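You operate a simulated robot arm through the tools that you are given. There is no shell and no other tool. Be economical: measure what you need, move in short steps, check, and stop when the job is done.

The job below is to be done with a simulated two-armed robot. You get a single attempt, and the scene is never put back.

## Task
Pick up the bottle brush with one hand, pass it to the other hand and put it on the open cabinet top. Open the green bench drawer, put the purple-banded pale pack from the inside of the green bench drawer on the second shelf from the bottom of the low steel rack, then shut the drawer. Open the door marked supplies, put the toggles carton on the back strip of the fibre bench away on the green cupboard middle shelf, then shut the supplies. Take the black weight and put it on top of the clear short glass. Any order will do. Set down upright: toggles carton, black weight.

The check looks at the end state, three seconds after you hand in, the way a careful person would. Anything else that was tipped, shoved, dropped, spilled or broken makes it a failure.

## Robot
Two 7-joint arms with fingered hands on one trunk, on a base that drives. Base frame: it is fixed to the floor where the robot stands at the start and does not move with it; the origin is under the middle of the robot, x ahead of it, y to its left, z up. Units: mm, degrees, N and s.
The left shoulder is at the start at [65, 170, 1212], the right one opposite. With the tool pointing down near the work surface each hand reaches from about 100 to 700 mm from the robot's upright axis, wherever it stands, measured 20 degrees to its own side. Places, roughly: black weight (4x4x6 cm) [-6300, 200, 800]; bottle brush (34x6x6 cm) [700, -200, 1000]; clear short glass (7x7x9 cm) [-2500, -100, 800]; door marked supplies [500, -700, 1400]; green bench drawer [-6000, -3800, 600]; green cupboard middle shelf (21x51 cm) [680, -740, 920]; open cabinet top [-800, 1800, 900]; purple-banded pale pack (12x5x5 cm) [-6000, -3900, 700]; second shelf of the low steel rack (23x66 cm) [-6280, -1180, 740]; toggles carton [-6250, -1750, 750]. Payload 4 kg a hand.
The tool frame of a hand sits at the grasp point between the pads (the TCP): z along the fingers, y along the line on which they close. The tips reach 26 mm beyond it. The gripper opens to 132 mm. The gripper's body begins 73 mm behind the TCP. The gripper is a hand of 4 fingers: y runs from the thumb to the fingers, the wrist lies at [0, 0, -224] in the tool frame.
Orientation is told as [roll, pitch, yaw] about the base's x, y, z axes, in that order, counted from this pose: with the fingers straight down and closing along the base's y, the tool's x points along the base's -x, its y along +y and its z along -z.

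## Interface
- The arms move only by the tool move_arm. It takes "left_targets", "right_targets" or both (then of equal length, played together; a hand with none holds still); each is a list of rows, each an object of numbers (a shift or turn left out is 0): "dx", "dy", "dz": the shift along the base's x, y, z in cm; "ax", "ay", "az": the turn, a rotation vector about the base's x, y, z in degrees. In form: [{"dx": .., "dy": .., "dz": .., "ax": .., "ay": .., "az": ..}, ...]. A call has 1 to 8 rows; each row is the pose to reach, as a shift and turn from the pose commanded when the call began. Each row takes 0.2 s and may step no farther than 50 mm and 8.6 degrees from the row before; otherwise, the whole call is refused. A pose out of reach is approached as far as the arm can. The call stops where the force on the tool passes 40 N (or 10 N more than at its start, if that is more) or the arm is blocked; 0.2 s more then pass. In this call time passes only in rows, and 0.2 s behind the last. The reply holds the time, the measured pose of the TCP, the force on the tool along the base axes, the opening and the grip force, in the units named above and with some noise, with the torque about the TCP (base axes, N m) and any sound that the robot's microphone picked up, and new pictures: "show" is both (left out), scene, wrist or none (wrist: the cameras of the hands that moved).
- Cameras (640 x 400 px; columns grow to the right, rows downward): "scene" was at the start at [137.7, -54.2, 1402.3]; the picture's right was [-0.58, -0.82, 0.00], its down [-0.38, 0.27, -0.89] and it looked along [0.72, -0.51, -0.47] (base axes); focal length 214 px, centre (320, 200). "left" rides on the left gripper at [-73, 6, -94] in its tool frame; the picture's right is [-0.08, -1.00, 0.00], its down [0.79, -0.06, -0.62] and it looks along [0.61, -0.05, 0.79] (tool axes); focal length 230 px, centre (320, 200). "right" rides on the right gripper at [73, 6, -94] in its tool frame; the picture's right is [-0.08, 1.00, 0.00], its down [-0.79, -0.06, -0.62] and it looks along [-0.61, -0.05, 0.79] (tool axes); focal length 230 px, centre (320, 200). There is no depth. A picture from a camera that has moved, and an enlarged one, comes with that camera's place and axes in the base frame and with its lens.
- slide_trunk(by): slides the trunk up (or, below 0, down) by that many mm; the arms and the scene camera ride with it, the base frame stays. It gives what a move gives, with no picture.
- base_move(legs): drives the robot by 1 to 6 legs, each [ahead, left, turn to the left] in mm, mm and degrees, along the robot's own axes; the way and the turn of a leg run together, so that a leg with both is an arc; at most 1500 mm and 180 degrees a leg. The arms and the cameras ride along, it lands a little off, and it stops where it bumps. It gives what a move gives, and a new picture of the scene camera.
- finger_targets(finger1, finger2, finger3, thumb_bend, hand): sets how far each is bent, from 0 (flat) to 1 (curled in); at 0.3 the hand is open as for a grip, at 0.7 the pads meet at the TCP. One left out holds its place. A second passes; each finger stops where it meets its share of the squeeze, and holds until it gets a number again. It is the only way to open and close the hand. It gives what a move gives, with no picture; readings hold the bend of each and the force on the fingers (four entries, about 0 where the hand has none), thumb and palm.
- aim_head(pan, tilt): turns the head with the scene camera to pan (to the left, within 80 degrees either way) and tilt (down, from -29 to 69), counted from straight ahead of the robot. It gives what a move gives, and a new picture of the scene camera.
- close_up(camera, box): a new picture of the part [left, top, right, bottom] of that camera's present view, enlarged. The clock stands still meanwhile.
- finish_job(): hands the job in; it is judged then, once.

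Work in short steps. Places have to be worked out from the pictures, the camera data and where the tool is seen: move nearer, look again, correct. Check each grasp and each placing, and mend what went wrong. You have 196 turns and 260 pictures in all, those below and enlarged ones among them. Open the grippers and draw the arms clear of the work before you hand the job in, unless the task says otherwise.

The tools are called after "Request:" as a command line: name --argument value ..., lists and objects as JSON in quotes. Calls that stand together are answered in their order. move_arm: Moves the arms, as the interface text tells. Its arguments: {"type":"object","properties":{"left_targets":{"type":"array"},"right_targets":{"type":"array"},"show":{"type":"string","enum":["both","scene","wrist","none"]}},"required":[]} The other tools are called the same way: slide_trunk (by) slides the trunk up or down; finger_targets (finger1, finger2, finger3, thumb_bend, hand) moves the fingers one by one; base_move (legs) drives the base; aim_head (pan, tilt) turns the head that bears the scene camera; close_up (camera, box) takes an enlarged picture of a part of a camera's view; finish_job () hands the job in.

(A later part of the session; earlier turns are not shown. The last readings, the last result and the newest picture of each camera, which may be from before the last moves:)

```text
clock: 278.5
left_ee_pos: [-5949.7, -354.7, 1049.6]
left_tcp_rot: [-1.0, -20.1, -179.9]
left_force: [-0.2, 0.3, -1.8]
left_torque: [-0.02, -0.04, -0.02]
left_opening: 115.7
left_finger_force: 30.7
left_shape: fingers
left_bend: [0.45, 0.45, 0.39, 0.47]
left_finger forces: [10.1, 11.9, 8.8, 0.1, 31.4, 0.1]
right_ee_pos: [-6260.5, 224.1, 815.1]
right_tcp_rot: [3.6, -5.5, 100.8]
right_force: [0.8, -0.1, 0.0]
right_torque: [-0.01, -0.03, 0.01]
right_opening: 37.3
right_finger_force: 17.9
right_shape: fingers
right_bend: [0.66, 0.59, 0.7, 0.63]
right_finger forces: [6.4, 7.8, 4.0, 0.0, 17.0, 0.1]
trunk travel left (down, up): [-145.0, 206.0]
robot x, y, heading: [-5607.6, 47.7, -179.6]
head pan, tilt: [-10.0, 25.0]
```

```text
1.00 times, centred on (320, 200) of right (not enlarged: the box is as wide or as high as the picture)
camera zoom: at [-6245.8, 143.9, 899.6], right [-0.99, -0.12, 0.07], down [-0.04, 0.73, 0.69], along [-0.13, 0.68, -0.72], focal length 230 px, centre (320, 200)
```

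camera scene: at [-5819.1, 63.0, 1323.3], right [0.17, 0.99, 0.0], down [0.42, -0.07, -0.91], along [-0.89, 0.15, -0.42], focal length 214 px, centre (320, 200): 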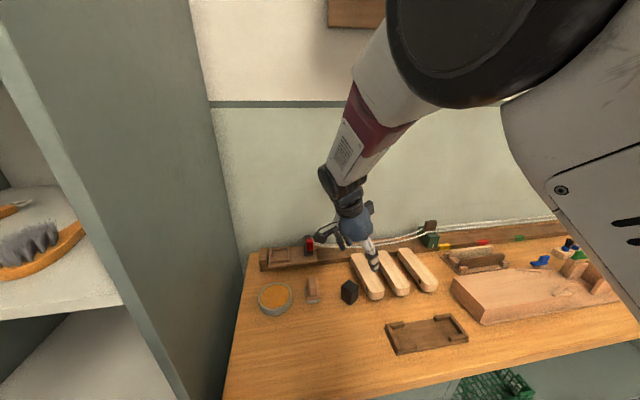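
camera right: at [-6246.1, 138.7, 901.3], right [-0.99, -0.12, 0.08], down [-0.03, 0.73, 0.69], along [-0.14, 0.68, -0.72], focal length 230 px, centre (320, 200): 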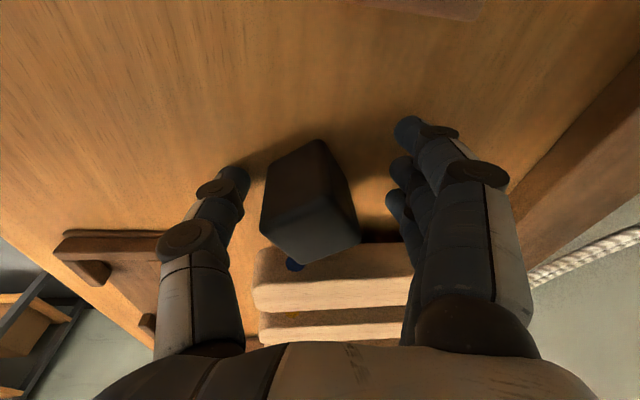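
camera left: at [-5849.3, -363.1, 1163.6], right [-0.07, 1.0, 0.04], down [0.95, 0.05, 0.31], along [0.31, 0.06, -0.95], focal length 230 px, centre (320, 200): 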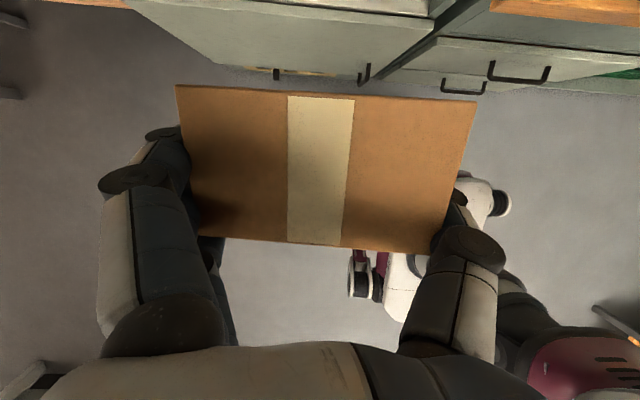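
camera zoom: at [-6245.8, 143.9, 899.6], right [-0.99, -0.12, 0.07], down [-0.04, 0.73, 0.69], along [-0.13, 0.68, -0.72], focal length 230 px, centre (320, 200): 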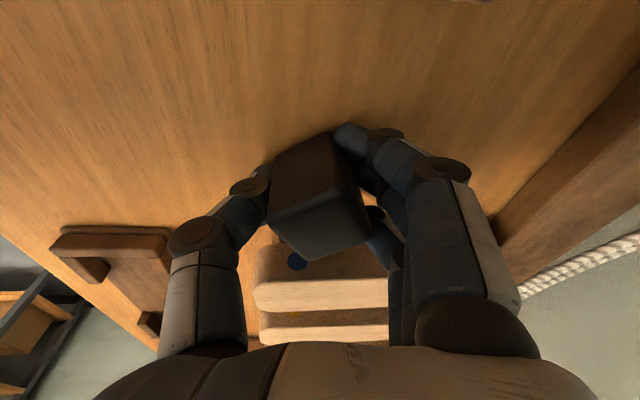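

All fingers and thumb hold the weight. I tighten slightly and lift.

Request:
finger_targets --hand "right" --finger1 0.76 --finger2 0.72 --finger3 0.8 --thumb_bend 0.78

Request:
move_arm --right_targets '[{"dz": 2}, {"dz": 4}, {"dz": 8}, {"dz": 12}, {"dz": 16}]'

```text
clock: 279.5
left_ee_pos: [-5949.5, -354.8, 1049.2]
left_tcp_rot: [-1.0, -20.2, -179.8]
left_force: [0.4, -0.2, -1.5]
left_torque: [0.01, -0.02, 0.0]
left_opening: 115.8
left_finger_force: 31.2
left_shape: fingers
left_bend: [0.45, 0.45, 0.39, 0.47]
left_finger forces: [10.1, 11.8, 8.8, 0.0, 31.4, 0.0]
right_ee_pos: [-6260.9, 225.7, 815.6]
right_tcp_rot: [3.6, -5.7, 100.8]
right_force: [0.3, -0.5, -0.3]
right_torque: [0.0, 0.02, 0.02]
right_opening: 37.0
right_finger_force: 19.7
right_shape: fingers
right_bend: [0.65, 0.6, 0.7, 0.63]
right_finger forces: [7.7, 7.5, 6.1, 0.0, 19.2, 0.0]
trunk travel left (down, up): [-145.0, 206.0]
robot x, y, heading: [-5608.8, 48.9, -179.9]
head pan, tilt: [-10.0, 25.0]
```

```text
clock: 280.7
left_ee_pos: [-5948.9, -354.6, 1051.1]
left_tcp_rot: [-0.9, -20.1, -179.9]
left_force: [0.4, 0.2, -1.5]
left_torque: [-0.01, 0.0, 0.0]
left_opening: 115.6
left_finger_force: 31.4
left_shape: fingers
left_bend: [0.45, 0.45, 0.39, 0.47]
left_finger forces: [10.1, 11.9, 8.8, 0.0, 31.3, 0.0]
right_ee_pos: [-6261.1, 221.9, 978.4]
right_tcp_rot: [3.7, -5.7, 100.9]
right_force: [-0.3, 0.4, -6.8]
right_torque: [-0.02, 0.04, 0.01]
right_opening: 37.3
right_finger_force: 20.1
right_shape: fingers
right_bend: [0.65, 0.6, 0.7, 0.63]
right_finger forces: [7.9, 7.3, 6.4, 0.0, 19.0, 0.0]
trunk travel left (down, up): [-145.0, 206.0]
robot x, y, heading: [-5609.2, 51.0, -179.9]
head pan, tilt: [-10.0, 25.0]
camera scene: at [-5817.7, 63.0, 1323.6], right [0.17, 0.99, 0.0], down [0.42, -0.07, -0.91], along [-0.89, 0.15, -0.42], focal length 214 px, centre (320, 200)
camera right: at [-6246.8, 140.7, 1064.1], right [-0.99, -0.12, 0.07], down [-0.04, 0.73, 0.69], along [-0.13, 0.68, -0.72], focal length 230 px, centre (320, 200)
```

scene: 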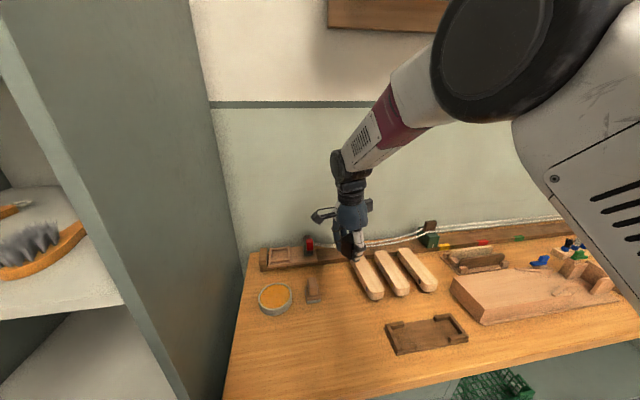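
right: 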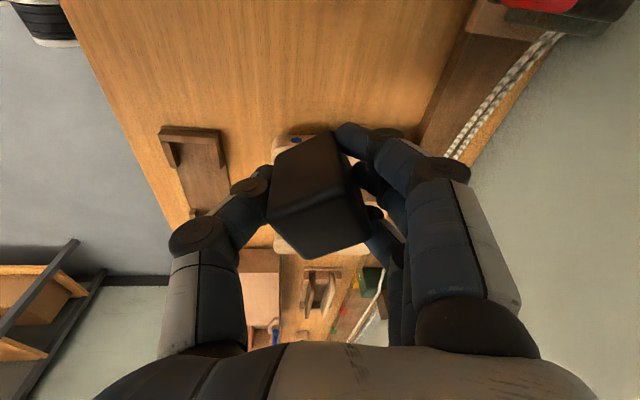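

The weight (≈7 N) is held upright. I back out, go to the aisle at y≈680, reverse to x≈-2500 and turn to face the table with the glass.

Request:
base_move --legs '[[-600, 0, 0], [0, -640, 0], [-1300, 0, 0], [-1200, 0, 0], [0, 0, 90]]'

Request:
aim_head --pan 0 --tilt 35

```text
clock: 305.1
left_ee_pos: [-2137.6, 348.1, 1049.9]
left_tcp_rot: [-1.0, -20.1, -91.0]
left_force: [-0.4, -0.7, -1.7]
left_torque: [0.0, 0.0, -0.01]
left_opening: 115.6
left_finger_force: 30.8
left_shape: fingers
left_bend: [0.45, 0.45, 0.39, 0.47]
left_finger forces: [10.1, 11.7, 8.7, 0.1, 30.9, 0.1]
right_ee_pos: [-2721.0, 47.7, 976.9]
right_tcp_rot: [3.6, -5.7, -170.2]
right_force: [0.0, -0.9, -5.6]
right_torque: [0.0, -0.01, 0.01]
right_opening: 37.1
right_finger_force: 19.2
right_shape: fingers
right_bend: [0.65, 0.6, 0.71, 0.63]
right_finger forces: [8.0, 6.7, 6.8, 0.0, 18.1, 0.0]
trunk travel left (down, up): [-145.0, 206.0]
robot x, y, heading: [-2536.7, 697.6, -90.8]
head pan, tilt: [-10.0, 25.0]
camera scene: at [-2553.1, 484.6, 1323.3], right [-0.98, 0.19, 0.0], down [0.08, 0.42, -0.91], along [-0.17, -0.89, -0.42], focal length 214 px, centre (320, 200)
```

scene: 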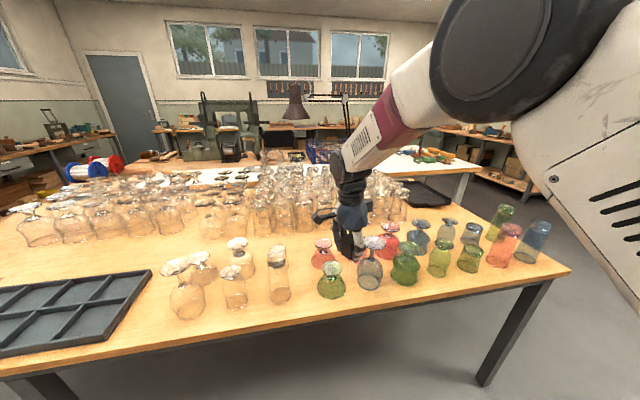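

```text
clock: 305.8
left_ee_pos: [-2139.0, 348.9, 1049.9]
left_tcp_rot: [-1.1, -20.2, -91.0]
left_force: [0.5, -0.4, -2.0]
left_torque: [0.04, 0.03, -0.02]
left_opening: 115.4
left_finger_force: 30.6
left_shape: fingers
left_bend: [0.45, 0.45, 0.39, 0.47]
left_finger forces: [10.1, 11.8, 8.6, 0.0, 31.0, 0.1]
right_ee_pos: [-2720.5, 47.0, 976.4]
right_tcp_rot: [3.6, -5.7, -170.1]
right_force: [0.2, -0.1, -5.6]
right_torque: [0.02, -0.02, 0.01]
right_opening: 37.0
right_finger_force: 19.7
right_shape: fingers
right_bend: [0.65, 0.6, 0.71, 0.63]
right_finger forces: [7.9, 6.8, 6.8, 0.0, 18.0, 0.0]
trunk travel left (down, up): [-145.0, 206.0]
robot x, y, heading: [-2539.4, 696.6, -91.0]
head pan, tilt: [0.0, 35.0]
camera scene: at [-2537.3, 487.0, 1307.6], right [-1.0, 0.02, 0.0], down [0.01, 0.57, -0.82], along [-0.01, -0.82, -0.57], focal length 214 px, centre (320, 200)
```

scene: 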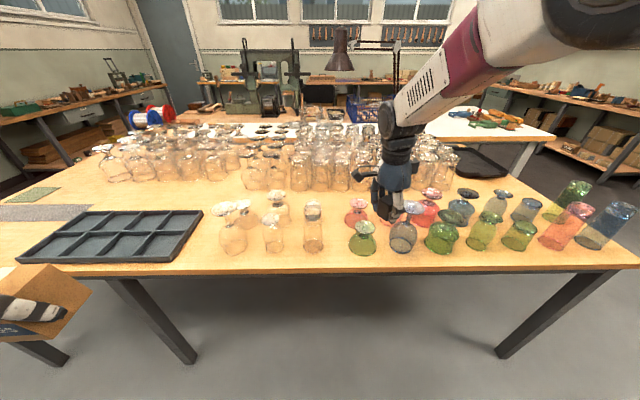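

The table is crowded with glasses. I zoom on the front clear ones to identify the short clear glass.

Request:
close_up --camera "scene" --box '[200, 175, 360, 275]'

Request:
close_up --camera "scene" --box '[330, 170, 640, 275]'

```text
4.00 times, centred on (280, 225) of scene
camera zoom: at [-2537.3, 487.0, 1307.6], right [-1.0, 0.02, 0.0], down [0.01, 0.57, -0.82], along [-0.01, -0.82, -0.57], focal length 858 px, centre (480, 100)
```

zoom: 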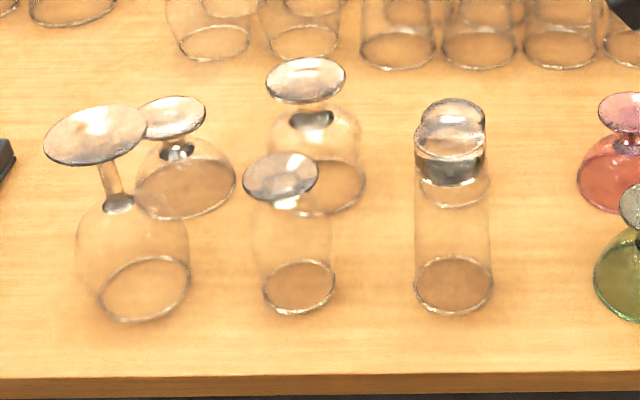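

```text
2.06 times, centred on (485, 222) of scene
camera zoom: at [-2537.3, 487.0, 1307.6], right [-1.0, 0.02, 0.0], down [0.01, 0.57, -0.82], along [-0.01, -0.82, -0.57], focal length 443 px, centre (-21, 154)
```

zoom: 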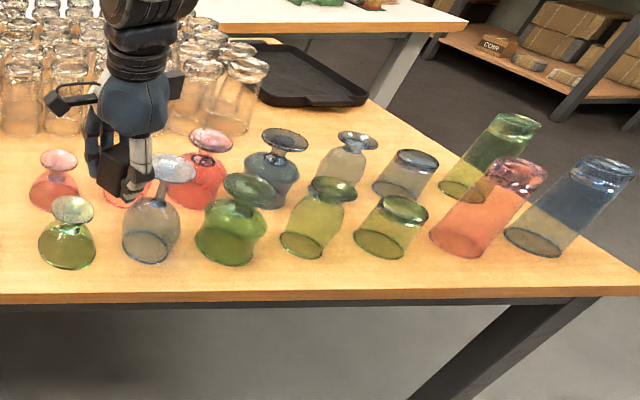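

The short clear tumbler stands behind the tall one: about [-2518,-169], top z≈840. I raise the trunk 60 mm and move the base left 200 and forward ~150 to refine the view.

Request:
slide_trunk --by 60

Request:
base_move --legs '[[150, 200, 1]]'

Request:
aim_head --pan -20 --tilt 45

Request:
close_up --camera "right" --box '[0, 0, 640, 400]'

```text
clock: 306.8
left_ee_pos: [-2138.6, 347.8, 1109.6]
left_tcp_rot: [-1.0, -19.9, -91.1]
left_force: [0.7, 0.2, -1.9]
left_torque: [0.03, 0.02, -0.02]
left_opening: 115.9
left_finger_force: 30.6
left_shape: fingers
left_bend: [0.45, 0.45, 0.39, 0.47]
left_finger forces: [9.9, 11.8, 8.6, 0.0, 30.9, 0.0]
right_ee_pos: [-2721.5, 46.7, 1035.7]
right_tcp_rot: [3.4, -5.6, -170.3]
right_force: [-0.1, -0.3, -6.5]
right_torque: [0.0, 0.01, 0.05]
right_opening: 36.7
right_finger_force: 19.6
right_shape: fingers
right_bend: [0.65, 0.6, 0.71, 0.63]
right_finger forces: [7.9, 6.8, 6.9, 0.0, 18.0, 0.0]
trunk travel left (down, up): [-205.0, 146.0]
robot x, y, heading: [-2537.3, 697.9, -91.0]
head pan, tilt: [0.0, 35.0]
```

```text
clock: 309.2
left_ee_pos: [-1930.5, 206.1, 1109.2]
left_tcp_rot: [-1.0, -20.1, -89.9]
left_force: [0.3, -0.4, -0.9]
left_torque: [0.05, -0.01, -0.01]
left_opening: 115.7
left_finger_force: 30.9
left_shape: fingers
left_bend: [0.45, 0.45, 0.39, 0.47]
left_finger forces: [10.0, 11.7, 8.6, 0.1, 30.8, 0.0]
right_ee_pos: [-2507.0, -106.2, 1037.1]
right_tcp_rot: [3.6, -5.7, -169.1]
right_force: [0.4, -0.3, -5.7]
right_torque: [0.03, 0.04, 0.0]
right_opening: 36.9
right_finger_force: 20.0
right_shape: fingers
right_bend: [0.65, 0.6, 0.71, 0.63]
right_finger forces: [7.9, 6.8, 6.8, 0.0, 18.1, 0.0]
trunk travel left (down, up): [-205.0, 146.0]
robot x, y, heading: [-2333.3, 549.2, -89.6]
head pan, tilt: [0.0, 35.0]
camera scene: at [-2332.1, 384.6, 1370.4], right [-1.0, 0.0, 0.0], down [0.0, 0.57, -0.82], along [0.0, -0.82, -0.57], focal length 214 px, centre (320, 200)
```

scene: 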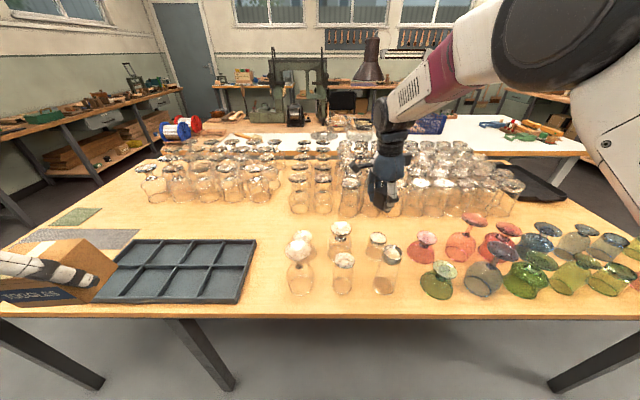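

```text
clock: 310.1
left_ee_pos: [-1930.4, 206.0, 1109.0]
left_tcp_rot: [-1.1, -20.2, -89.9]
left_force: [0.2, 0.2, -1.8]
left_torque: [0.0, -0.02, -0.04]
left_opening: 115.1
left_finger_force: 30.5
left_shape: fingers
left_bend: [0.45, 0.45, 0.39, 0.47]
left_finger forces: [9.9, 11.8, 8.6, 0.1, 30.8, 0.1]
right_ee_pos: [-2507.5, -105.1, 1036.2]
right_tcp_rot: [3.6, -5.7, -169.1]
right_force: [0.1, 0.3, -5.3]
right_torque: [-0.02, -0.04, 0.03]
right_opening: 36.9
right_finger_force: 20.1
right_shape: fingers
right_bend: [0.65, 0.6, 0.71, 0.63]
right_finger forces: [8.0, 6.8, 6.9, 0.0, 18.1, 0.1]
trunk travel left (down, up): [-205.0, 146.0]
robot x, y, heading: [-2332.6, 546.7, -89.7]
head pan, tilt: [-20.0, 45.0]
camera scene: at [-2360.2, 396.4, 1355.6], right [-0.94, 0.34, 0.0], down [0.24, 0.67, -0.71], along [-0.24, -0.67, -0.71], focal length 214 px, centre (320, 200)
```

scene: 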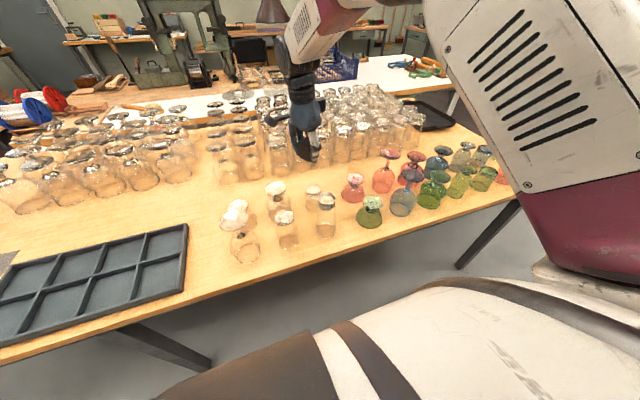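

```text
1.00 times, centred on (320, 200) of right (not enlarged: the box is as wide or as high as the picture)
camera zoom: at [-2428.3, -91.4, 1122.6], right [0.12, -0.99, 0.07], down [-0.73, -0.04, 0.69], along [-0.68, -0.13, -0.72], focal length 230 px, centre (320, 200)
```

zoom: 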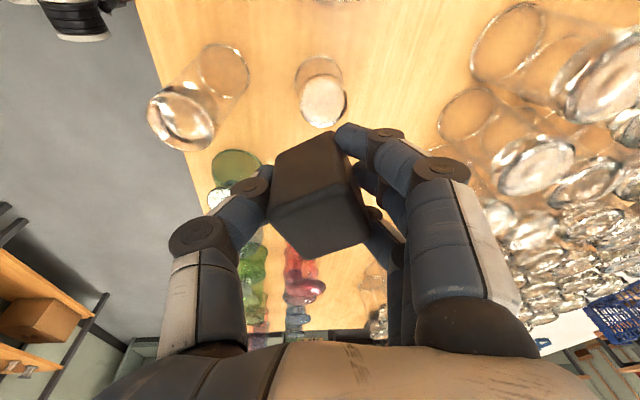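

Triangulating: glass centre ≈[-2517,-122], top z≈870; tall neighbour top z≈934 at y≈0. I shift over it and lower to just above, then check.

Request:
move_arm --right_targets '[{"dx": 0, "dy": -1.5, "dz": 0}, {"dx": 0, "dy": -1.5, "dz": -4}, {"dx": 0, "dy": -1.5, "dz": -7.5}]'

Request:
close_up --camera "scene" --box '[220, 60, 420, 260]'

```text
clock: 310.9
left_ee_pos: [-1931.2, 205.4, 1110.1]
left_tcp_rot: [-1.0, -20.1, -90.1]
left_force: [-0.3, 0.2, -1.1]
left_torque: [0.01, -0.03, -0.01]
left_opening: 115.3
left_finger_force: 30.7
left_shape: fingers
left_bend: [0.45, 0.45, 0.39, 0.47]
left_finger forces: [9.9, 11.9, 8.6, 0.1, 30.8, 0.0]
right_ee_pos: [-2507.6, -121.4, 960.6]
right_tcp_rot: [3.6, -5.5, -169.2]
right_force: [-0.2, 0.0, -5.5]
right_torque: [0.04, 0.04, 0.0]
right_opening: 36.8
right_finger_force: 19.8
right_shape: fingers
right_bend: [0.65, 0.6, 0.71, 0.63]
right_finger forces: [8.2, 6.9, 7.1, 0.1, 18.2, 0.0]
trunk travel left (down, up): [-205.0, 146.0]
robot x, y, heading: [-2336.0, 546.8, -89.7]
head pan, tilt: [-20.0, 45.0]
camera scene: at [-2360.5, 395.7, 1355.4], right [-0.94, 0.34, 0.0], down [0.24, 0.67, -0.71], along [-0.24, -0.66, -0.71], focal length 214 px, centre (320, 200)
camera right: at [-2428.9, -107.1, 1046.1], right [0.12, -0.99, 0.07], down [-0.73, -0.04, 0.69], along [-0.68, -0.13, -0.72], focal length 230 px, centre (320, 200)
```

scene: 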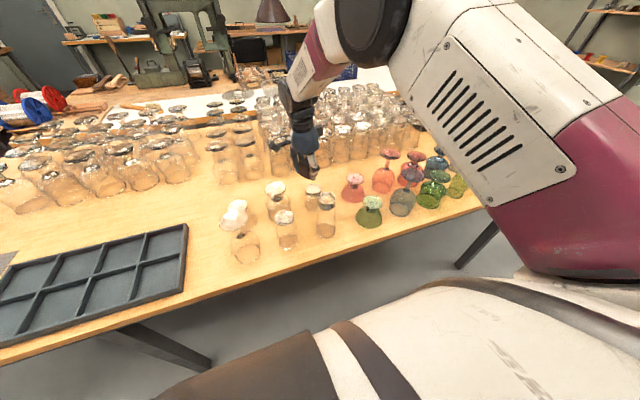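
right: 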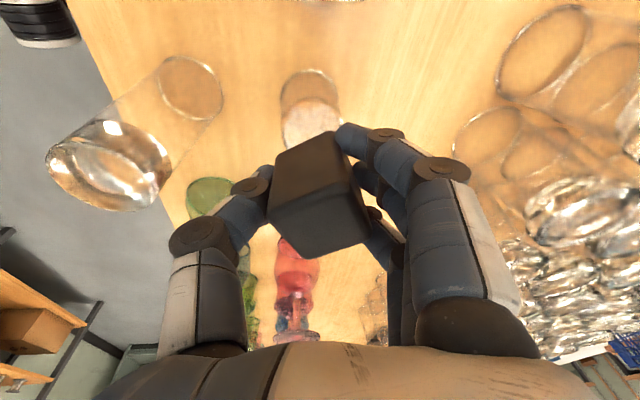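

```text
2.00 times, centred on (320, 160) of scene
camera zoom: at [-2360.5, 395.7, 1355.4], right [-0.94, 0.34, 0.0], down [0.24, 0.67, -0.71], along [-0.24, -0.66, -0.71], focal length 429 px, centre (320, 280)
```

zoom: 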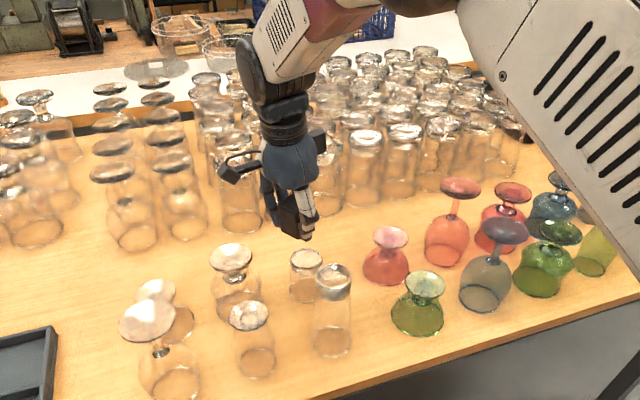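

Both views agree the weight is over the glass ([-2517,-119]). I lower slowly until contact.

Request:
move_arm --right_targets '[{"dz": -2}, {"dz": -3.2}, {"dz": -3.8}, {"dz": -4.3}, {"dz": -4.7}]'

Request:
close_up --camera "scene" --box '[260, 120, 380, 250]'

```text
clock: 312.1
left_ee_pos: [-1930.6, 205.3, 1110.3]
left_tcp_rot: [-1.0, -20.1, -90.0]
left_force: [0.4, 0.1, -2.0]
left_torque: [0.01, -0.01, 0.01]
left_opening: 115.6
left_finger_force: 30.1
left_shape: fingers
left_bend: [0.45, 0.45, 0.39, 0.47]
left_finger forces: [9.9, 11.8, 8.7, 0.0, 30.8, 0.1]
right_ee_pos: [-2508.2, -120.3, 914.8]
right_tcp_rot: [3.7, -5.6, -169.1]
right_force: [-0.2, 0.0, -6.0]
right_torque: [0.01, 0.02, -0.01]
right_opening: 36.8
right_finger_force: 20.2
right_shape: fingers
right_bend: [0.65, 0.6, 0.71, 0.63]
right_finger forces: [8.2, 6.8, 6.8, 0.1, 18.2, 0.0]
trunk travel left (down, up): [-205.0, 146.0]
robot x, y, heading: [-2331.9, 547.5, -89.9]
head pan, tilt: [-20.0, 45.0]
camera scene: at [-2360.3, 396.2, 1355.6], right [-0.94, 0.34, 0.0], down [0.24, 0.67, -0.71], along [-0.24, -0.66, -0.71], focal length 214 px, centre (320, 200)
camera right: at [-2429.1, -106.0, 1000.4], right [0.12, -0.99, 0.07], down [-0.73, -0.04, 0.69], along [-0.68, -0.13, -0.72], focal length 230 px, centre (320, 200)
```

scene: 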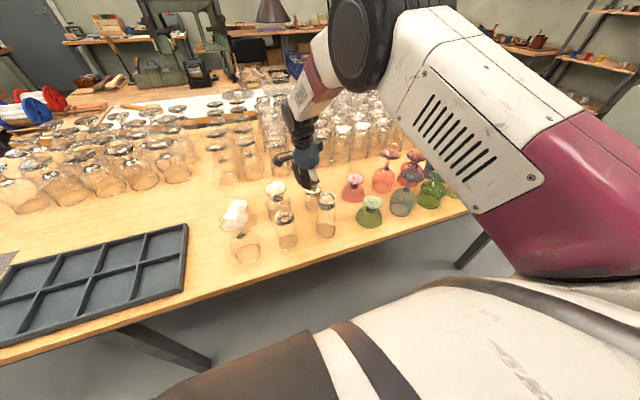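
right: 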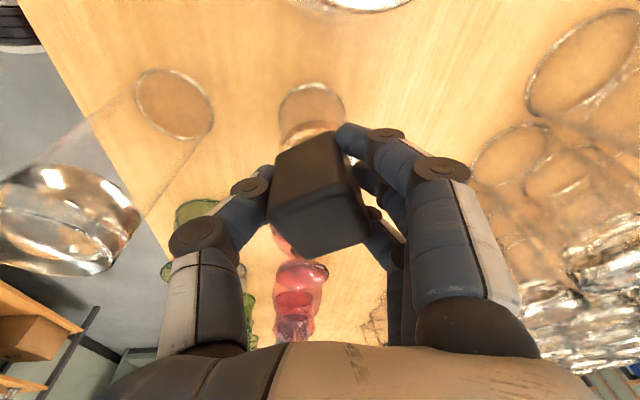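

```text
3.08 times, centred on (320, 185) of scene
camera zoom: at [-2360.3, 396.2, 1355.6], right [-0.94, 0.34, 0.0], down [0.24, 0.67, -0.71], along [-0.24, -0.66, -0.71], focal length 660 px, centre (320, 246)
```

zoom: 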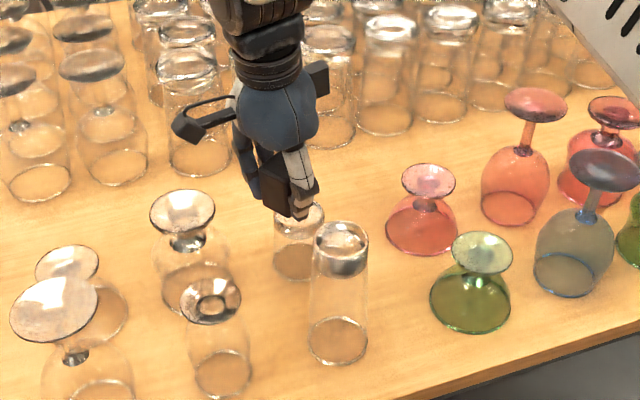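

The weight's bottom is still ~10 mm above the glass; horizontally it is about 8 mm off in x. I correct by -7 mm in x and continue down in small steps.

Request:
move_arm --right_targets '[{"dx": -0.7}, {"dx": -0.7, "dz": -0.4}, {"dx": -0.7, "dz": -0.8}, {"dx": -0.7, "dz": -1.2}]' --show "none"

Request:
close_up --camera "scene" --box '[270, 140, 360, 230]'

```text
clock: 313.1
left_ee_pos: [-1931.5, 206.0, 1111.0]
left_tcp_rot: [-1.0, -20.0, -90.0]
left_force: [-0.4, -0.2, -2.6]
left_torque: [0.02, 0.0, -0.01]
left_opening: 115.4
left_finger_force: 29.9
left_shape: fingers
left_bend: [0.45, 0.45, 0.39, 0.47]
left_finger forces: [9.9, 11.8, 8.6, 0.1, 30.9, 0.0]
right_ee_pos: [-2514.5, -120.9, 904.6]
right_tcp_rot: [3.6, -5.7, -169.1]
right_force: [0.7, 0.0, -6.0]
right_torque: [0.03, 0.02, -0.02]
right_opening: 36.6
right_finger_force: 20.5
right_shape: fingers
right_bend: [0.65, 0.6, 0.71, 0.63]
right_finger forces: [8.1, 6.8, 6.8, 0.0, 18.1, 0.1]
trunk travel left (down, up): [-205.0, 146.0]
robot x, y, heading: [-2329.6, 547.1, -89.7]
head pan, tilt: [-20.0, 45.0]
```

```text
4.44 times, centred on (315, 185) of scene
camera zoom: at [-2360.3, 396.2, 1355.6], right [-0.94, 0.34, 0.0], down [0.24, 0.67, -0.71], along [-0.24, -0.67, -0.71], focal length 953 px, centre (342, 267)
```

zoom: 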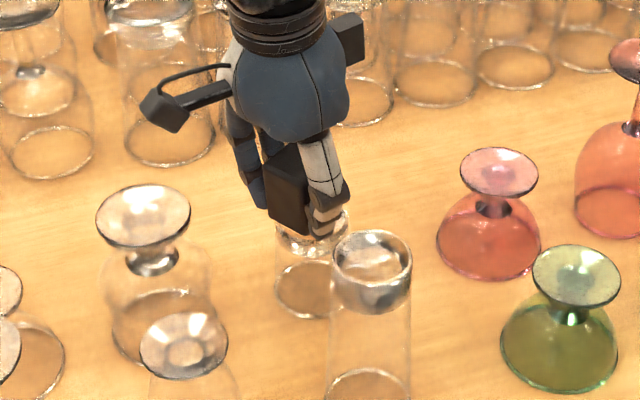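

Alignment is good (few mm); still slightly above. I continue down in 4 mm steps until the load transfers.

Request:
move_arm --right_targets '[{"dx": -0.3, "dz": -0.4}, {"dx": -0.3, "dz": -0.7}, {"dx": -0.3, "dz": -1.0}, {"dx": -0.3, "dz": -1.3}]' --show "wrist"

```text
clock: 314.1
left_ee_pos: [-1931.2, 208.7, 1112.6]
left_tcp_rot: [-0.9, -20.3, -90.0]
left_force: [0.5, -0.3, -2.5]
left_torque: [0.02, 0.01, 0.02]
left_opening: 115.5
left_finger_force: 30.5
left_shape: fingers
left_bend: [0.45, 0.45, 0.39, 0.47]
left_finger forces: [9.9, 11.8, 8.6, 0.0, 30.8, 0.0]
right_ee_pos: [-2517.8, -121.5, 894.8]
right_tcp_rot: [4.0, -5.8, -169.2]
right_force: [-3.7, 0.8, 19.4]
right_torque: [0.2, -0.02, 0.03]
right_opening: 36.6
right_finger_force: 24.9
right_shape: fingers
right_bend: [0.67, 0.6, 0.71, 0.64]
right_finger forces: [9.5, 7.8, 10.0, 0.1, 23.5, 0.0]
trunk travel left (down, up): [-205.0, 146.0]
robot x, y, heading: [-2333.5, 550.1, -89.7]
head pan, tilt: [-20.0, 45.0]
camera right: at [-2438.0, -105.4, 979.8], right [0.12, -0.99, 0.08], down [-0.73, -0.03, 0.69], along [-0.68, -0.14, -0.72], focal length 230 px, centre (320, 200)
```

right: 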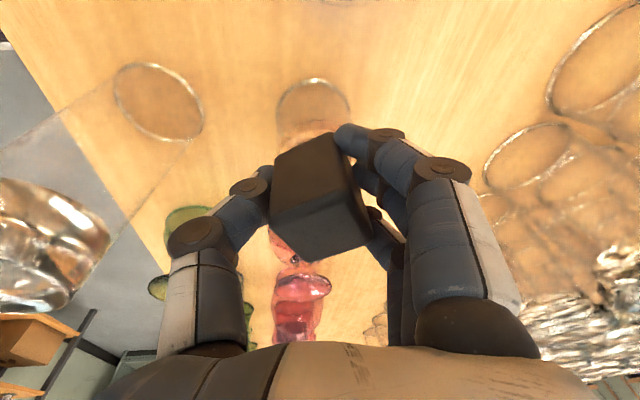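

Load transferred (contact at TCP z≈895). I check the alignment before releasing.

Request:
close_up --camera "scene" --box '[270, 140, 360, 230]'

```text
4.44 times, centred on (315, 185) of scene
camera zoom: at [-2360.3, 399.2, 1356.4], right [-0.94, 0.34, 0.0], down [0.24, 0.66, -0.71], along [-0.24, -0.67, -0.71], focal length 953 px, centre (342, 267)
```

zoom: 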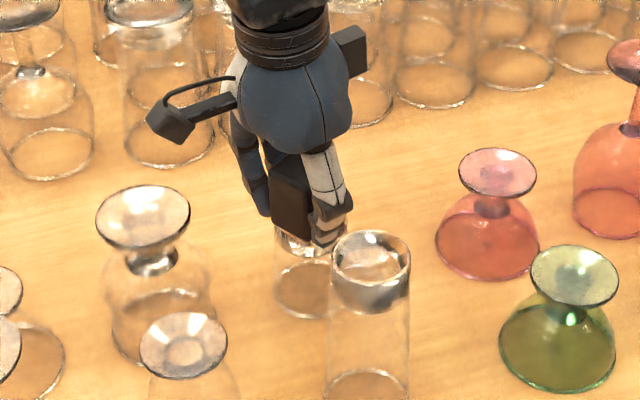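

Centred well within tolerance. I relieve the pressure by 3 mm, open gently, and lift straight up.

Request:
move_arm --right_targets '[{"dz": 0.3}]' --show "none"

Request:
finger_targets --hand "right" --finger1 0.5 --finger2 0.5 --finger3 0.5 --thumb_bend 0.5

Request:
close_up --camera "right" --box '[0, 0, 640, 400]'

```text
clock: 314.4
left_ee_pos: [-1930.4, 207.6, 1111.4]
left_tcp_rot: [-1.0, -20.3, -90.1]
left_force: [0.6, 0.2, -1.5]
left_torque: [0.02, -0.03, 0.02]
left_opening: 115.5
left_finger_force: 30.6
left_shape: fingers
left_bend: [0.45, 0.45, 0.39, 0.47]
left_finger forces: [9.8, 11.8, 8.6, 0.0, 30.8, 0.1]
right_ee_pos: [-2516.5, -120.0, 895.6]
right_tcp_rot: [3.8, -5.7, -169.2]
right_force: [-4.1, -2.2, 13.8]
right_torque: [0.04, 0.0, 0.02]
right_opening: 36.3
right_finger_force: 24.4
right_shape: fingers
right_bend: [0.67, 0.6, 0.71, 0.64]
right_finger forces: [9.5, 8.1, 9.9, 0.1, 21.3, 0.0]
trunk travel left (down, up): [-205.0, 146.0]
robot x, y, heading: [-2333.7, 547.3, -89.8]
head pan, tilt: [-20.0, 45.0]
```

```text
clock: 315.4
left_ee_pos: [-1931.4, 206.6, 1109.9]
left_tcp_rot: [-1.0, -20.1, -90.0]
left_force: [0.1, -0.6, -1.1]
left_torque: [0.02, -0.01, 0.01]
left_opening: 115.3
left_finger_force: 30.4
left_shape: fingers
left_bend: [0.45, 0.45, 0.39, 0.47]
left_finger forces: [10.0, 11.8, 8.6, 0.0, 30.7, 0.0]
right_ee_pos: [-2516.9, -120.9, 893.5]
right_tcp_rot: [3.6, -5.6, -169.1]
right_force: [-0.2, 0.1, 0.2]
right_torque: [0.03, 0.04, -0.01]
right_opening: 69.7
right_finger_force: 0.1
right_shape: fingers
right_bend: [0.5, 0.5, 0.5, 0.5]
right_finger forces: [0.0, 0.0, 0.0, 0.0, 0.1, 0.0]
trunk travel left (down, up): [-205.0, 146.0]
robot x, y, heading: [-2334.1, 549.2, -90.0]
head pan, tilt: [-20.0, 45.0]
```

```text
1.00 times, centred on (320, 200) of right (not enlarged: the box is as wide or as high as the picture)
camera zoom: at [-2437.1, -105.7, 979.3], right [0.12, -0.99, 0.07], down [-0.73, -0.04, 0.69], along [-0.68, -0.13, -0.72], focal length 230 px, centre (320, 200)
```

zoom: 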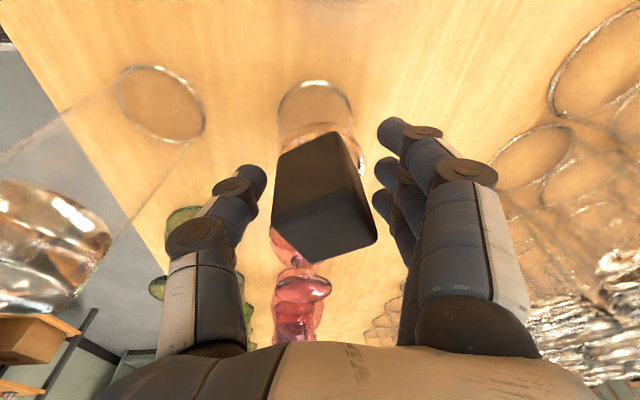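

The weight stands on the glass, free of the fingers. I lift straight up and verify.

Request:
move_arm --right_targets '[{"dz": 2}, {"dz": 5}, {"dz": 9}, {"dz": 13}, {"dz": 16}]' --show "wrist"

Request:
close_up --camera "scene" --box '[260, 140, 380, 240]'

```text
clock: 316.6
left_ee_pos: [-1930.7, 207.1, 1111.1]
left_tcp_rot: [-1.0, -20.1, -89.9]
left_force: [-0.5, -0.9, -2.0]
left_torque: [0.0, -0.04, 0.04]
left_opening: 115.6
left_finger_force: 30.5
left_shape: fingers
left_bend: [0.45, 0.45, 0.39, 0.47]
left_finger forces: [9.9, 11.8, 8.6, 0.0, 30.8, 0.0]
right_ee_pos: [-2515.3, -122.4, 1053.1]
right_tcp_rot: [3.7, -5.6, -169.0]
right_force: [0.1, 0.2, -0.1]
right_torque: [-0.02, 0.01, -0.02]
right_opening: 69.8
right_finger_force: 0.0
right_shape: fingers
right_bend: [0.5, 0.5, 0.5, 0.5]
right_finger forces: [0.0, 0.1, 0.0, 0.1, 0.0, 0.1]
trunk travel left (down, up): [-205.0, 146.0]
robot x, y, heading: [-2333.5, 545.0, -89.7]
head pan, tilt: [-20.0, 45.0]
camera right: at [-2436.4, -106.8, 1139.6], right [0.12, -0.99, 0.07], down [-0.73, -0.04, 0.69], along [-0.68, -0.13, -0.72], focal length 230 px, centre (320, 200)
```

right: 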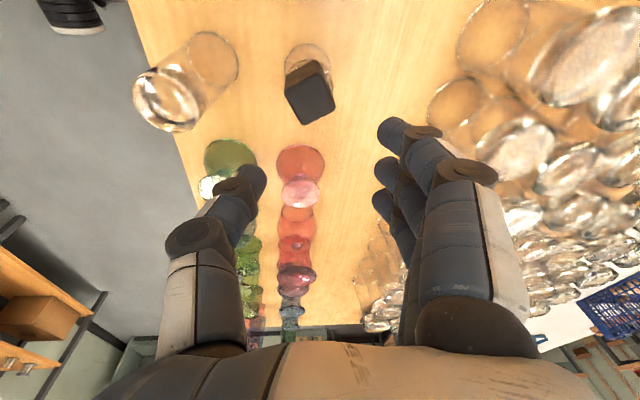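

```text
4.00 times, centred on (320, 190) of scene
camera zoom: at [-2360.2, 397.2, 1355.7], right [-0.94, 0.34, 0.0], down [0.24, 0.67, -0.71], along [-0.24, -0.67, -0.71], focal length 858 px, centre (320, 240)
```

zoom: 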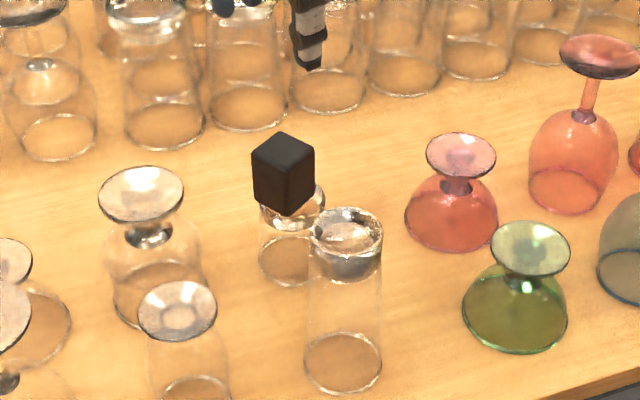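

The weight stands upright on the glass. Now I drive with the carton back toward the green cupboard, stopping well in front of it.

Request:
base_move --legs '[[-230, 0, 0], [0, 0, 89.7], [1500, 0, 0], [300, 0, 0], [0, -1400, 0]]'

Request:
aim_head --pan 0 --tilt 10

```text
clock: 342.5
left_ee_pos: [-208.8, -271.9, 1111.7]
left_tcp_rot: [-1.0, -20.2, -4.0]
left_force: [0.4, 0.1, -0.6]
left_torque: [0.0, 0.03, -0.02]
left_opening: 115.2
left_finger_force: 30.0
left_shape: fingers
left_bend: [0.45, 0.45, 0.39, 0.47]
left_finger forces: [9.8, 11.7, 8.6, 0.0, 30.3, 0.0]
right_ee_pos: [79.2, -879.4, 1053.3]
right_tcp_rot: [3.6, -5.6, -83.1]
right_force: [-0.1, 1.2, -0.5]
right_torque: [0.0, 0.01, 0.01]
right_opening: 70.1
right_finger_force: 0.1
right_shape: fingers
right_bend: [0.5, 0.5, 0.5, 0.5]
right_finger forces: [0.0, 0.1, 0.0, 0.0, 0.1, 0.0]
trunk travel left (down, up): [-205.0, 146.0]
robot x, y, heading: [-575.1, -654.4, -3.6]
head pan, tilt: [-20.0, 45.0]
camera scene: at [-427.8, -690.8, 1355.7], right [-0.4, -0.92, 0.0], down [-0.65, 0.28, -0.71], along [0.65, -0.28, -0.71], focal length 214 px, centre (320, 200)
```

scene: 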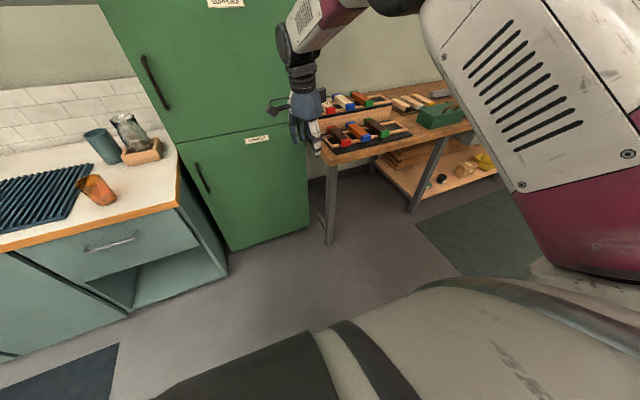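

```text
clock: 343.5
left_ee_pos: [-208.5, -272.6, 1110.6]
left_tcp_rot: [-1.0, -20.1, -4.0]
left_force: [-0.5, -0.4, -1.7]
left_torque: [0.01, 0.02, 0.01]
left_opening: 115.2
left_finger_force: 30.3
left_shape: fingers
left_bend: [0.45, 0.45, 0.39, 0.47]
left_finger forces: [9.8, 11.6, 8.5, 0.1, 30.3, 0.0]
right_ee_pos: [80.4, -879.8, 1053.0]
right_tcp_rot: [3.7, -5.7, -83.1]
right_force: [0.3, -0.4, 0.0]
right_torque: [-0.02, 0.01, 0.01]
right_opening: 70.0
right_finger_force: 0.1
right_shape: fingers
right_bend: [0.5, 0.5, 0.5, 0.5]
right_finger forces: [0.1, 0.0, 0.0, 0.0, 0.0, 0.1]
trunk travel left (down, up): [-205.0, 146.0]
robot x, y, heading: [-577.3, -651.6, -3.4]
head pan, tilt: [0.0, 10.0]
camera scene: at [-409.4, -664.1, 1410.6], right [-0.07, -1.0, 0.0], down [-0.17, 0.01, -0.98], along [0.98, -0.06, -0.17], focal length 214 px, centre (320, 200)
```

scene: 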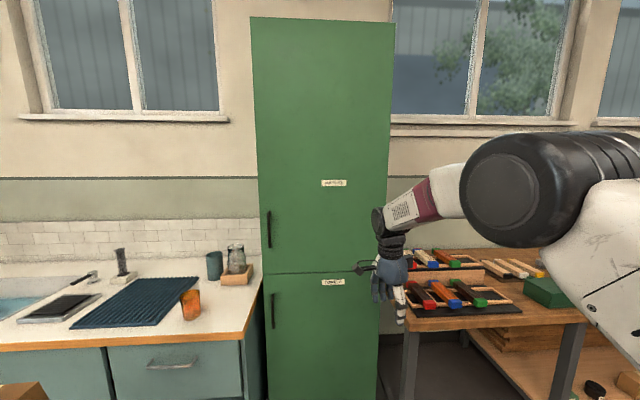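

The supplies door's handle is a vertical bar near [489,-498,1126], hinge on the right (y≈-1030). I rotate the free right hand to point ahead.

Request:
move_arm --right_targets '[{"dx": 1.5, "dy": 1.5, "dz": 0.6, "ax": -4.1, "ay": -4.7, "az": 5.4}, {"dx": 3, "dy": 3, "dz": 1.2, "ax": -8.3, "ay": -9.3, "az": 10.8}, {"dx": 4.5, "dy": 4.5, "dz": 1.8, "ax": -12.4, "ay": -14, "az": 16.2}, {"dx": 6, "dy": 6, "dz": 2.4, "ax": -16.5, "ay": -18.7, "az": 21.5}, {"dx": 7.5, "dy": 7.5, "dz": 3, "ax": -20.7, "ay": -23.4, "az": 26.9}, {"dx": 9, "dy": 9, "dz": 3.6, "ax": -24.8, "ay": -28, "az": 32.3}, {"dx": 10.5, "dy": 10.5, "dz": 4.2, "ax": -29, "ay": -32.7, "az": 37.7}, {"dx": 12, "dy": 12, "dz": 5, "ax": -33.1, "ay": -37.4, "az": 43.1}]' --show "none"

Request:
move_arm --right_targets '[{"dx": 1.5, "dy": 1, "dz": 0.5, "ax": -4.1, "ay": -4.7, "az": 5.4}, {"dx": 3, "dy": 2, "dz": 1, "ax": -8.3, "ay": -9.3, "az": 10.8}, {"dx": 4.5, "dy": 3, "dz": 1.5, "ax": -12.4, "ay": -14, "az": 16.1}, {"dx": 6, "dy": 4, "dz": 2, "ax": -16.5, "ay": -18.6, "az": 21.5}, {"dx": 7.5, "dy": 5, "dz": 2.5, "ax": -20.7, "ay": -23.3, "az": 26.9}]' --show "scene"

```text
clock: 345.5
left_ee_pos: [-209.1, -273.1, 1110.1]
left_tcp_rot: [-0.9, -20.1, -4.0]
left_force: [-1.0, -0.7, -1.3]
left_torque: [0.02, 0.02, 0.02]
left_opening: 115.1
left_finger_force: 29.8
left_shape: fingers
left_bend: [0.45, 0.45, 0.39, 0.47]
left_finger forces: [9.9, 11.5, 8.5, 0.0, 30.3, 0.0]
right_ee_pos: [207.8, -806.8, 1115.4]
right_tcp_rot: [29.3, -48.0, -55.4]
right_force: [0.6, -0.5, -0.3]
right_torque: [0.01, -0.01, 0.02]
right_opening: 69.9
right_finger_force: 0.1
right_shape: fingers
right_bend: [0.5, 0.5, 0.5, 0.5]
right_finger forces: [0.0, 0.1, 0.1, 0.0, 0.0, 0.1]
trunk travel left (down, up): [-205.0, 146.0]
robot x, y, heading: [-575.5, -652.6, -3.6]
head pan, tilt: [0.0, 10.0]
stopped in row 8 (right hand): the arm was blocked; the commanded pose is now the measured one
```

```text
clock: 346.7
left_ee_pos: [-208.2, -273.1, 1111.4]
left_tcp_rot: [-1.1, -20.0, -3.9]
left_force: [0.4, -0.2, -0.8]
left_torque: [-0.03, 0.07, 0.05]
left_opening: 114.9
left_finger_force: 30.2
left_shape: fingers
left_bend: [0.45, 0.45, 0.39, 0.47]
left_finger forces: [9.9, 11.5, 8.5, 0.0, 30.4, 0.0]
right_ee_pos: [283.4, -749.5, 1138.8]
right_tcp_rot: [27.3, -79.1, -25.4]
right_force: [0.9, -0.5, 0.3]
right_torque: [0.03, -0.04, 0.0]
right_opening: 70.2
right_finger_force: 0.1
right_shape: fingers
right_bend: [0.5, 0.5, 0.5, 0.5]
right_finger forces: [0.0, 0.1, 0.0, 0.0, 0.0, 0.0]
trunk travel left (down, up): [-205.0, 146.0]
robot x, y, heading: [-576.6, -653.2, -3.6]
head pan, tilt: [0.0, 10.0]
camera scene: at [-409.0, -664.6, 1410.6], right [-0.07, -1.0, 0.0], down [-0.17, 0.01, -0.98], along [0.98, -0.06, -0.17], focal length 214 px, centre (320, 200)
```

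scene: 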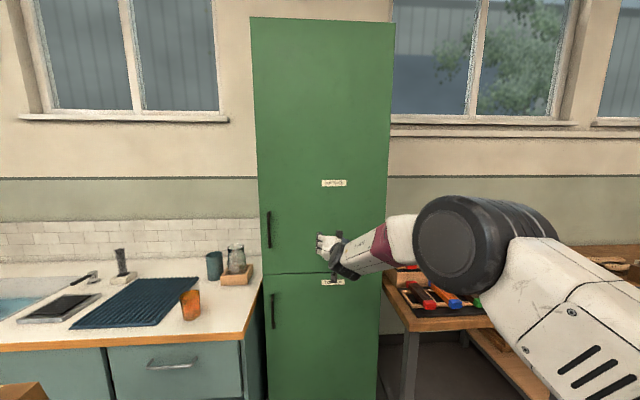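

The hand points ahead. I square the heading, strafe left to line up with the handle, move a bit closer, and look with the wrist camera.

Request:
base_move --legs '[[0, 0, 3.6], [60, 195, 0]]'

Request:
finger_targets --hand "right" --finger1 0.4 --finger2 0.4 --finger3 0.4 --thumb_bend 0.4

Request:
close_up --camera "right" --box '[0, 0, 640, 400]'

```text
clock: 349.6
left_ee_pos: [-174.8, -46.3, 1109.9]
left_tcp_rot: [-1.0, -20.1, -0.1]
left_force: [0.0, 0.6, -1.3]
left_torque: [-0.04, 0.05, 0.0]
left_opening: 115.3
left_finger_force: 30.4
left_shape: fingers
left_bend: [0.45, 0.45, 0.39, 0.47]
left_finger forces: [9.8, 11.6, 8.4, 0.0, 30.4, 0.1]
right_ee_pos: [346.1, -491.5, 1139.1]
right_tcp_rot: [27.3, -79.0, -21.9]
right_force: [-1.1, -0.3, 0.4]
right_torque: [0.03, 0.02, 0.0]
right_opening: 70.1
right_finger_force: 0.1
right_shape: fingers
right_bend: [0.5, 0.5, 0.5, 0.5]
right_finger forces: [0.1, 0.0, 0.0, 0.0, 0.0, 0.1]
trunk travel left (down, up): [-205.0, 146.0]
robot x, y, heading: [-515.8, -449.8, -0.1]
head pan, tilt: [0.0, 10.0]
camera scene: at [-350.2, -449.8, 1410.6], right [0.0, -1.0, 0.0], down [-0.17, 0.0, -0.98], along [0.98, 0.0, -0.17], focal length 214 px, centre (320, 200)
```

scene: 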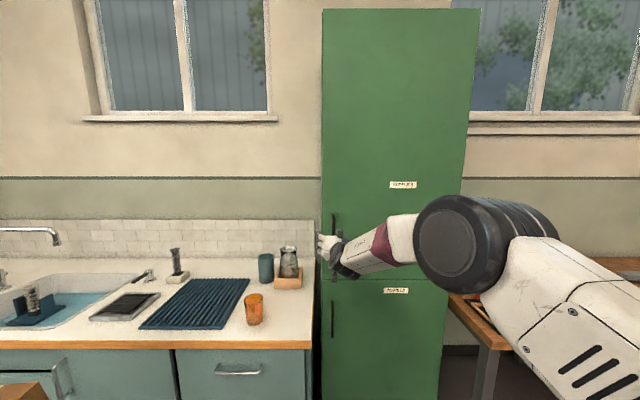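

```text
clock: 350.6
left_ee_pos: [-174.5, -46.3, 1109.8]
left_tcp_rot: [-1.0, -20.0, -0.2]
left_force: [0.2, -0.3, -1.6]
left_torque: [-0.01, 0.05, 0.01]
left_opening: 115.4
left_finger_force: 29.4
left_shape: fingers
left_bend: [0.45, 0.45, 0.39, 0.47]
left_finger forces: [9.8, 11.7, 8.5, 0.0, 30.4, 0.0]
right_ee_pos: [345.9, -491.7, 1139.2]
right_tcp_rot: [27.5, -79.1, -22.0]
right_force: [-0.4, 0.9, -0.5]
right_torque: [-0.01, 0.0, 0.0]
right_opening: 103.2
right_finger_force: 0.0
right_shape: fingers
right_bend: [0.4, 0.4, 0.4, 0.4]
right_finger forces: [0.1, 0.0, 0.1, 0.0, 0.0, 0.1]
trunk travel left (down, up): [-205.0, 146.0]
robot x, y, heading: [-515.4, -448.6, 0.1]
head pan, tilt: [0.0, 10.0]
```

```text
1.00 times, centred on (320, 200) of right (not enlarged: the box is as wide or as high as the picture)
camera zoom: at [240.0, -491.3, 1083.4], right [-0.07, 0.98, 0.16], down [-0.46, -0.18, 0.87], along [0.88, -0.01, 0.47], focal length 230 px, centre (320, 200)
```

zoom: 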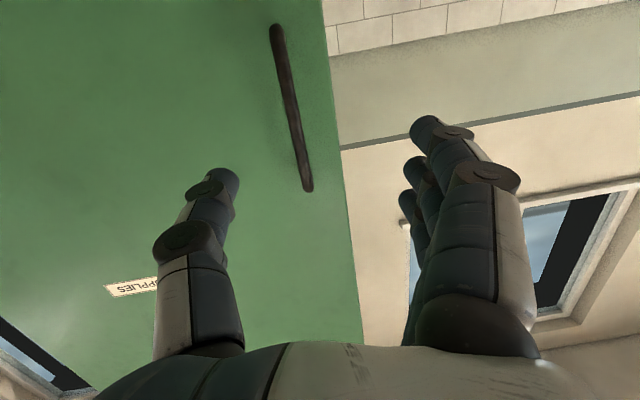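

Handle: y≈-505, z 1042–1200. I advance 125 mm and shift to y -505.

Request:
move_arm --right_targets '[{"dx": 4, "dy": -0.5, "dz": -0.5, "ax": -2}, {"dx": 8, "dy": -1, "dz": -1, "ax": -4}, {"dx": 12, "dy": -1.3, "dz": -1.5, "ax": -6}]' --show "wrist"

```text
clock: 351.4
left_ee_pos: [-174.5, -46.3, 1110.7]
left_tcp_rot: [-1.0, -20.1, -0.1]
left_force: [1.2, -0.3, -2.0]
left_torque: [-0.01, 0.01, 0.01]
left_opening: 115.1
left_finger_force: 29.4
left_shape: fingers
left_bend: [0.45, 0.45, 0.39, 0.47]
left_finger forces: [9.8, 11.5, 8.5, 0.0, 30.3, 0.0]
right_ee_pos: [415.8, -513.8, 1129.4]
right_tcp_rot: [0.6, -79.9, 4.4]
right_force: [-0.5, 0.4, 0.0]
right_torque: [0.03, 0.02, -0.03]
right_opening: 103.3
right_finger_force: 0.0
right_shape: fingers
right_bend: [0.4, 0.4, 0.4, 0.4]
right_finger forces: [0.0, 0.1, 0.0, 0.0, 0.0, 0.0]
right hand out of reach, approached as far as the arm can: row 2, 3
trunk travel left (down, up): [-205.0, 146.0]
robot x, y, heading: [-516.2, -449.5, -0.1]
head pan, tilt: [0.0, 10.0]
camera right: at [309.8, -518.1, 1074.7], right [-0.08, 0.99, 0.08], down [-0.46, -0.11, 0.88], along [0.88, 0.03, 0.47], focal length 230 px, centre (320, 200)
```

right: 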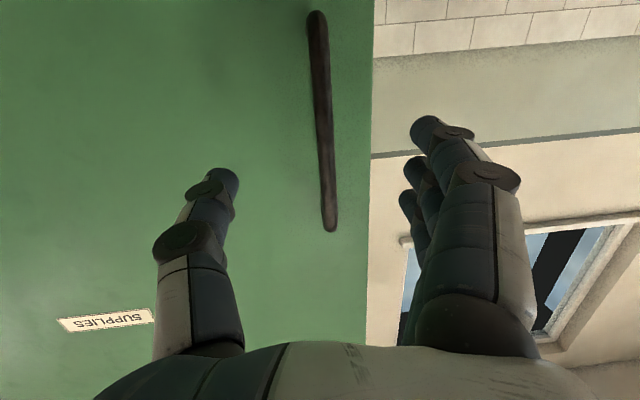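

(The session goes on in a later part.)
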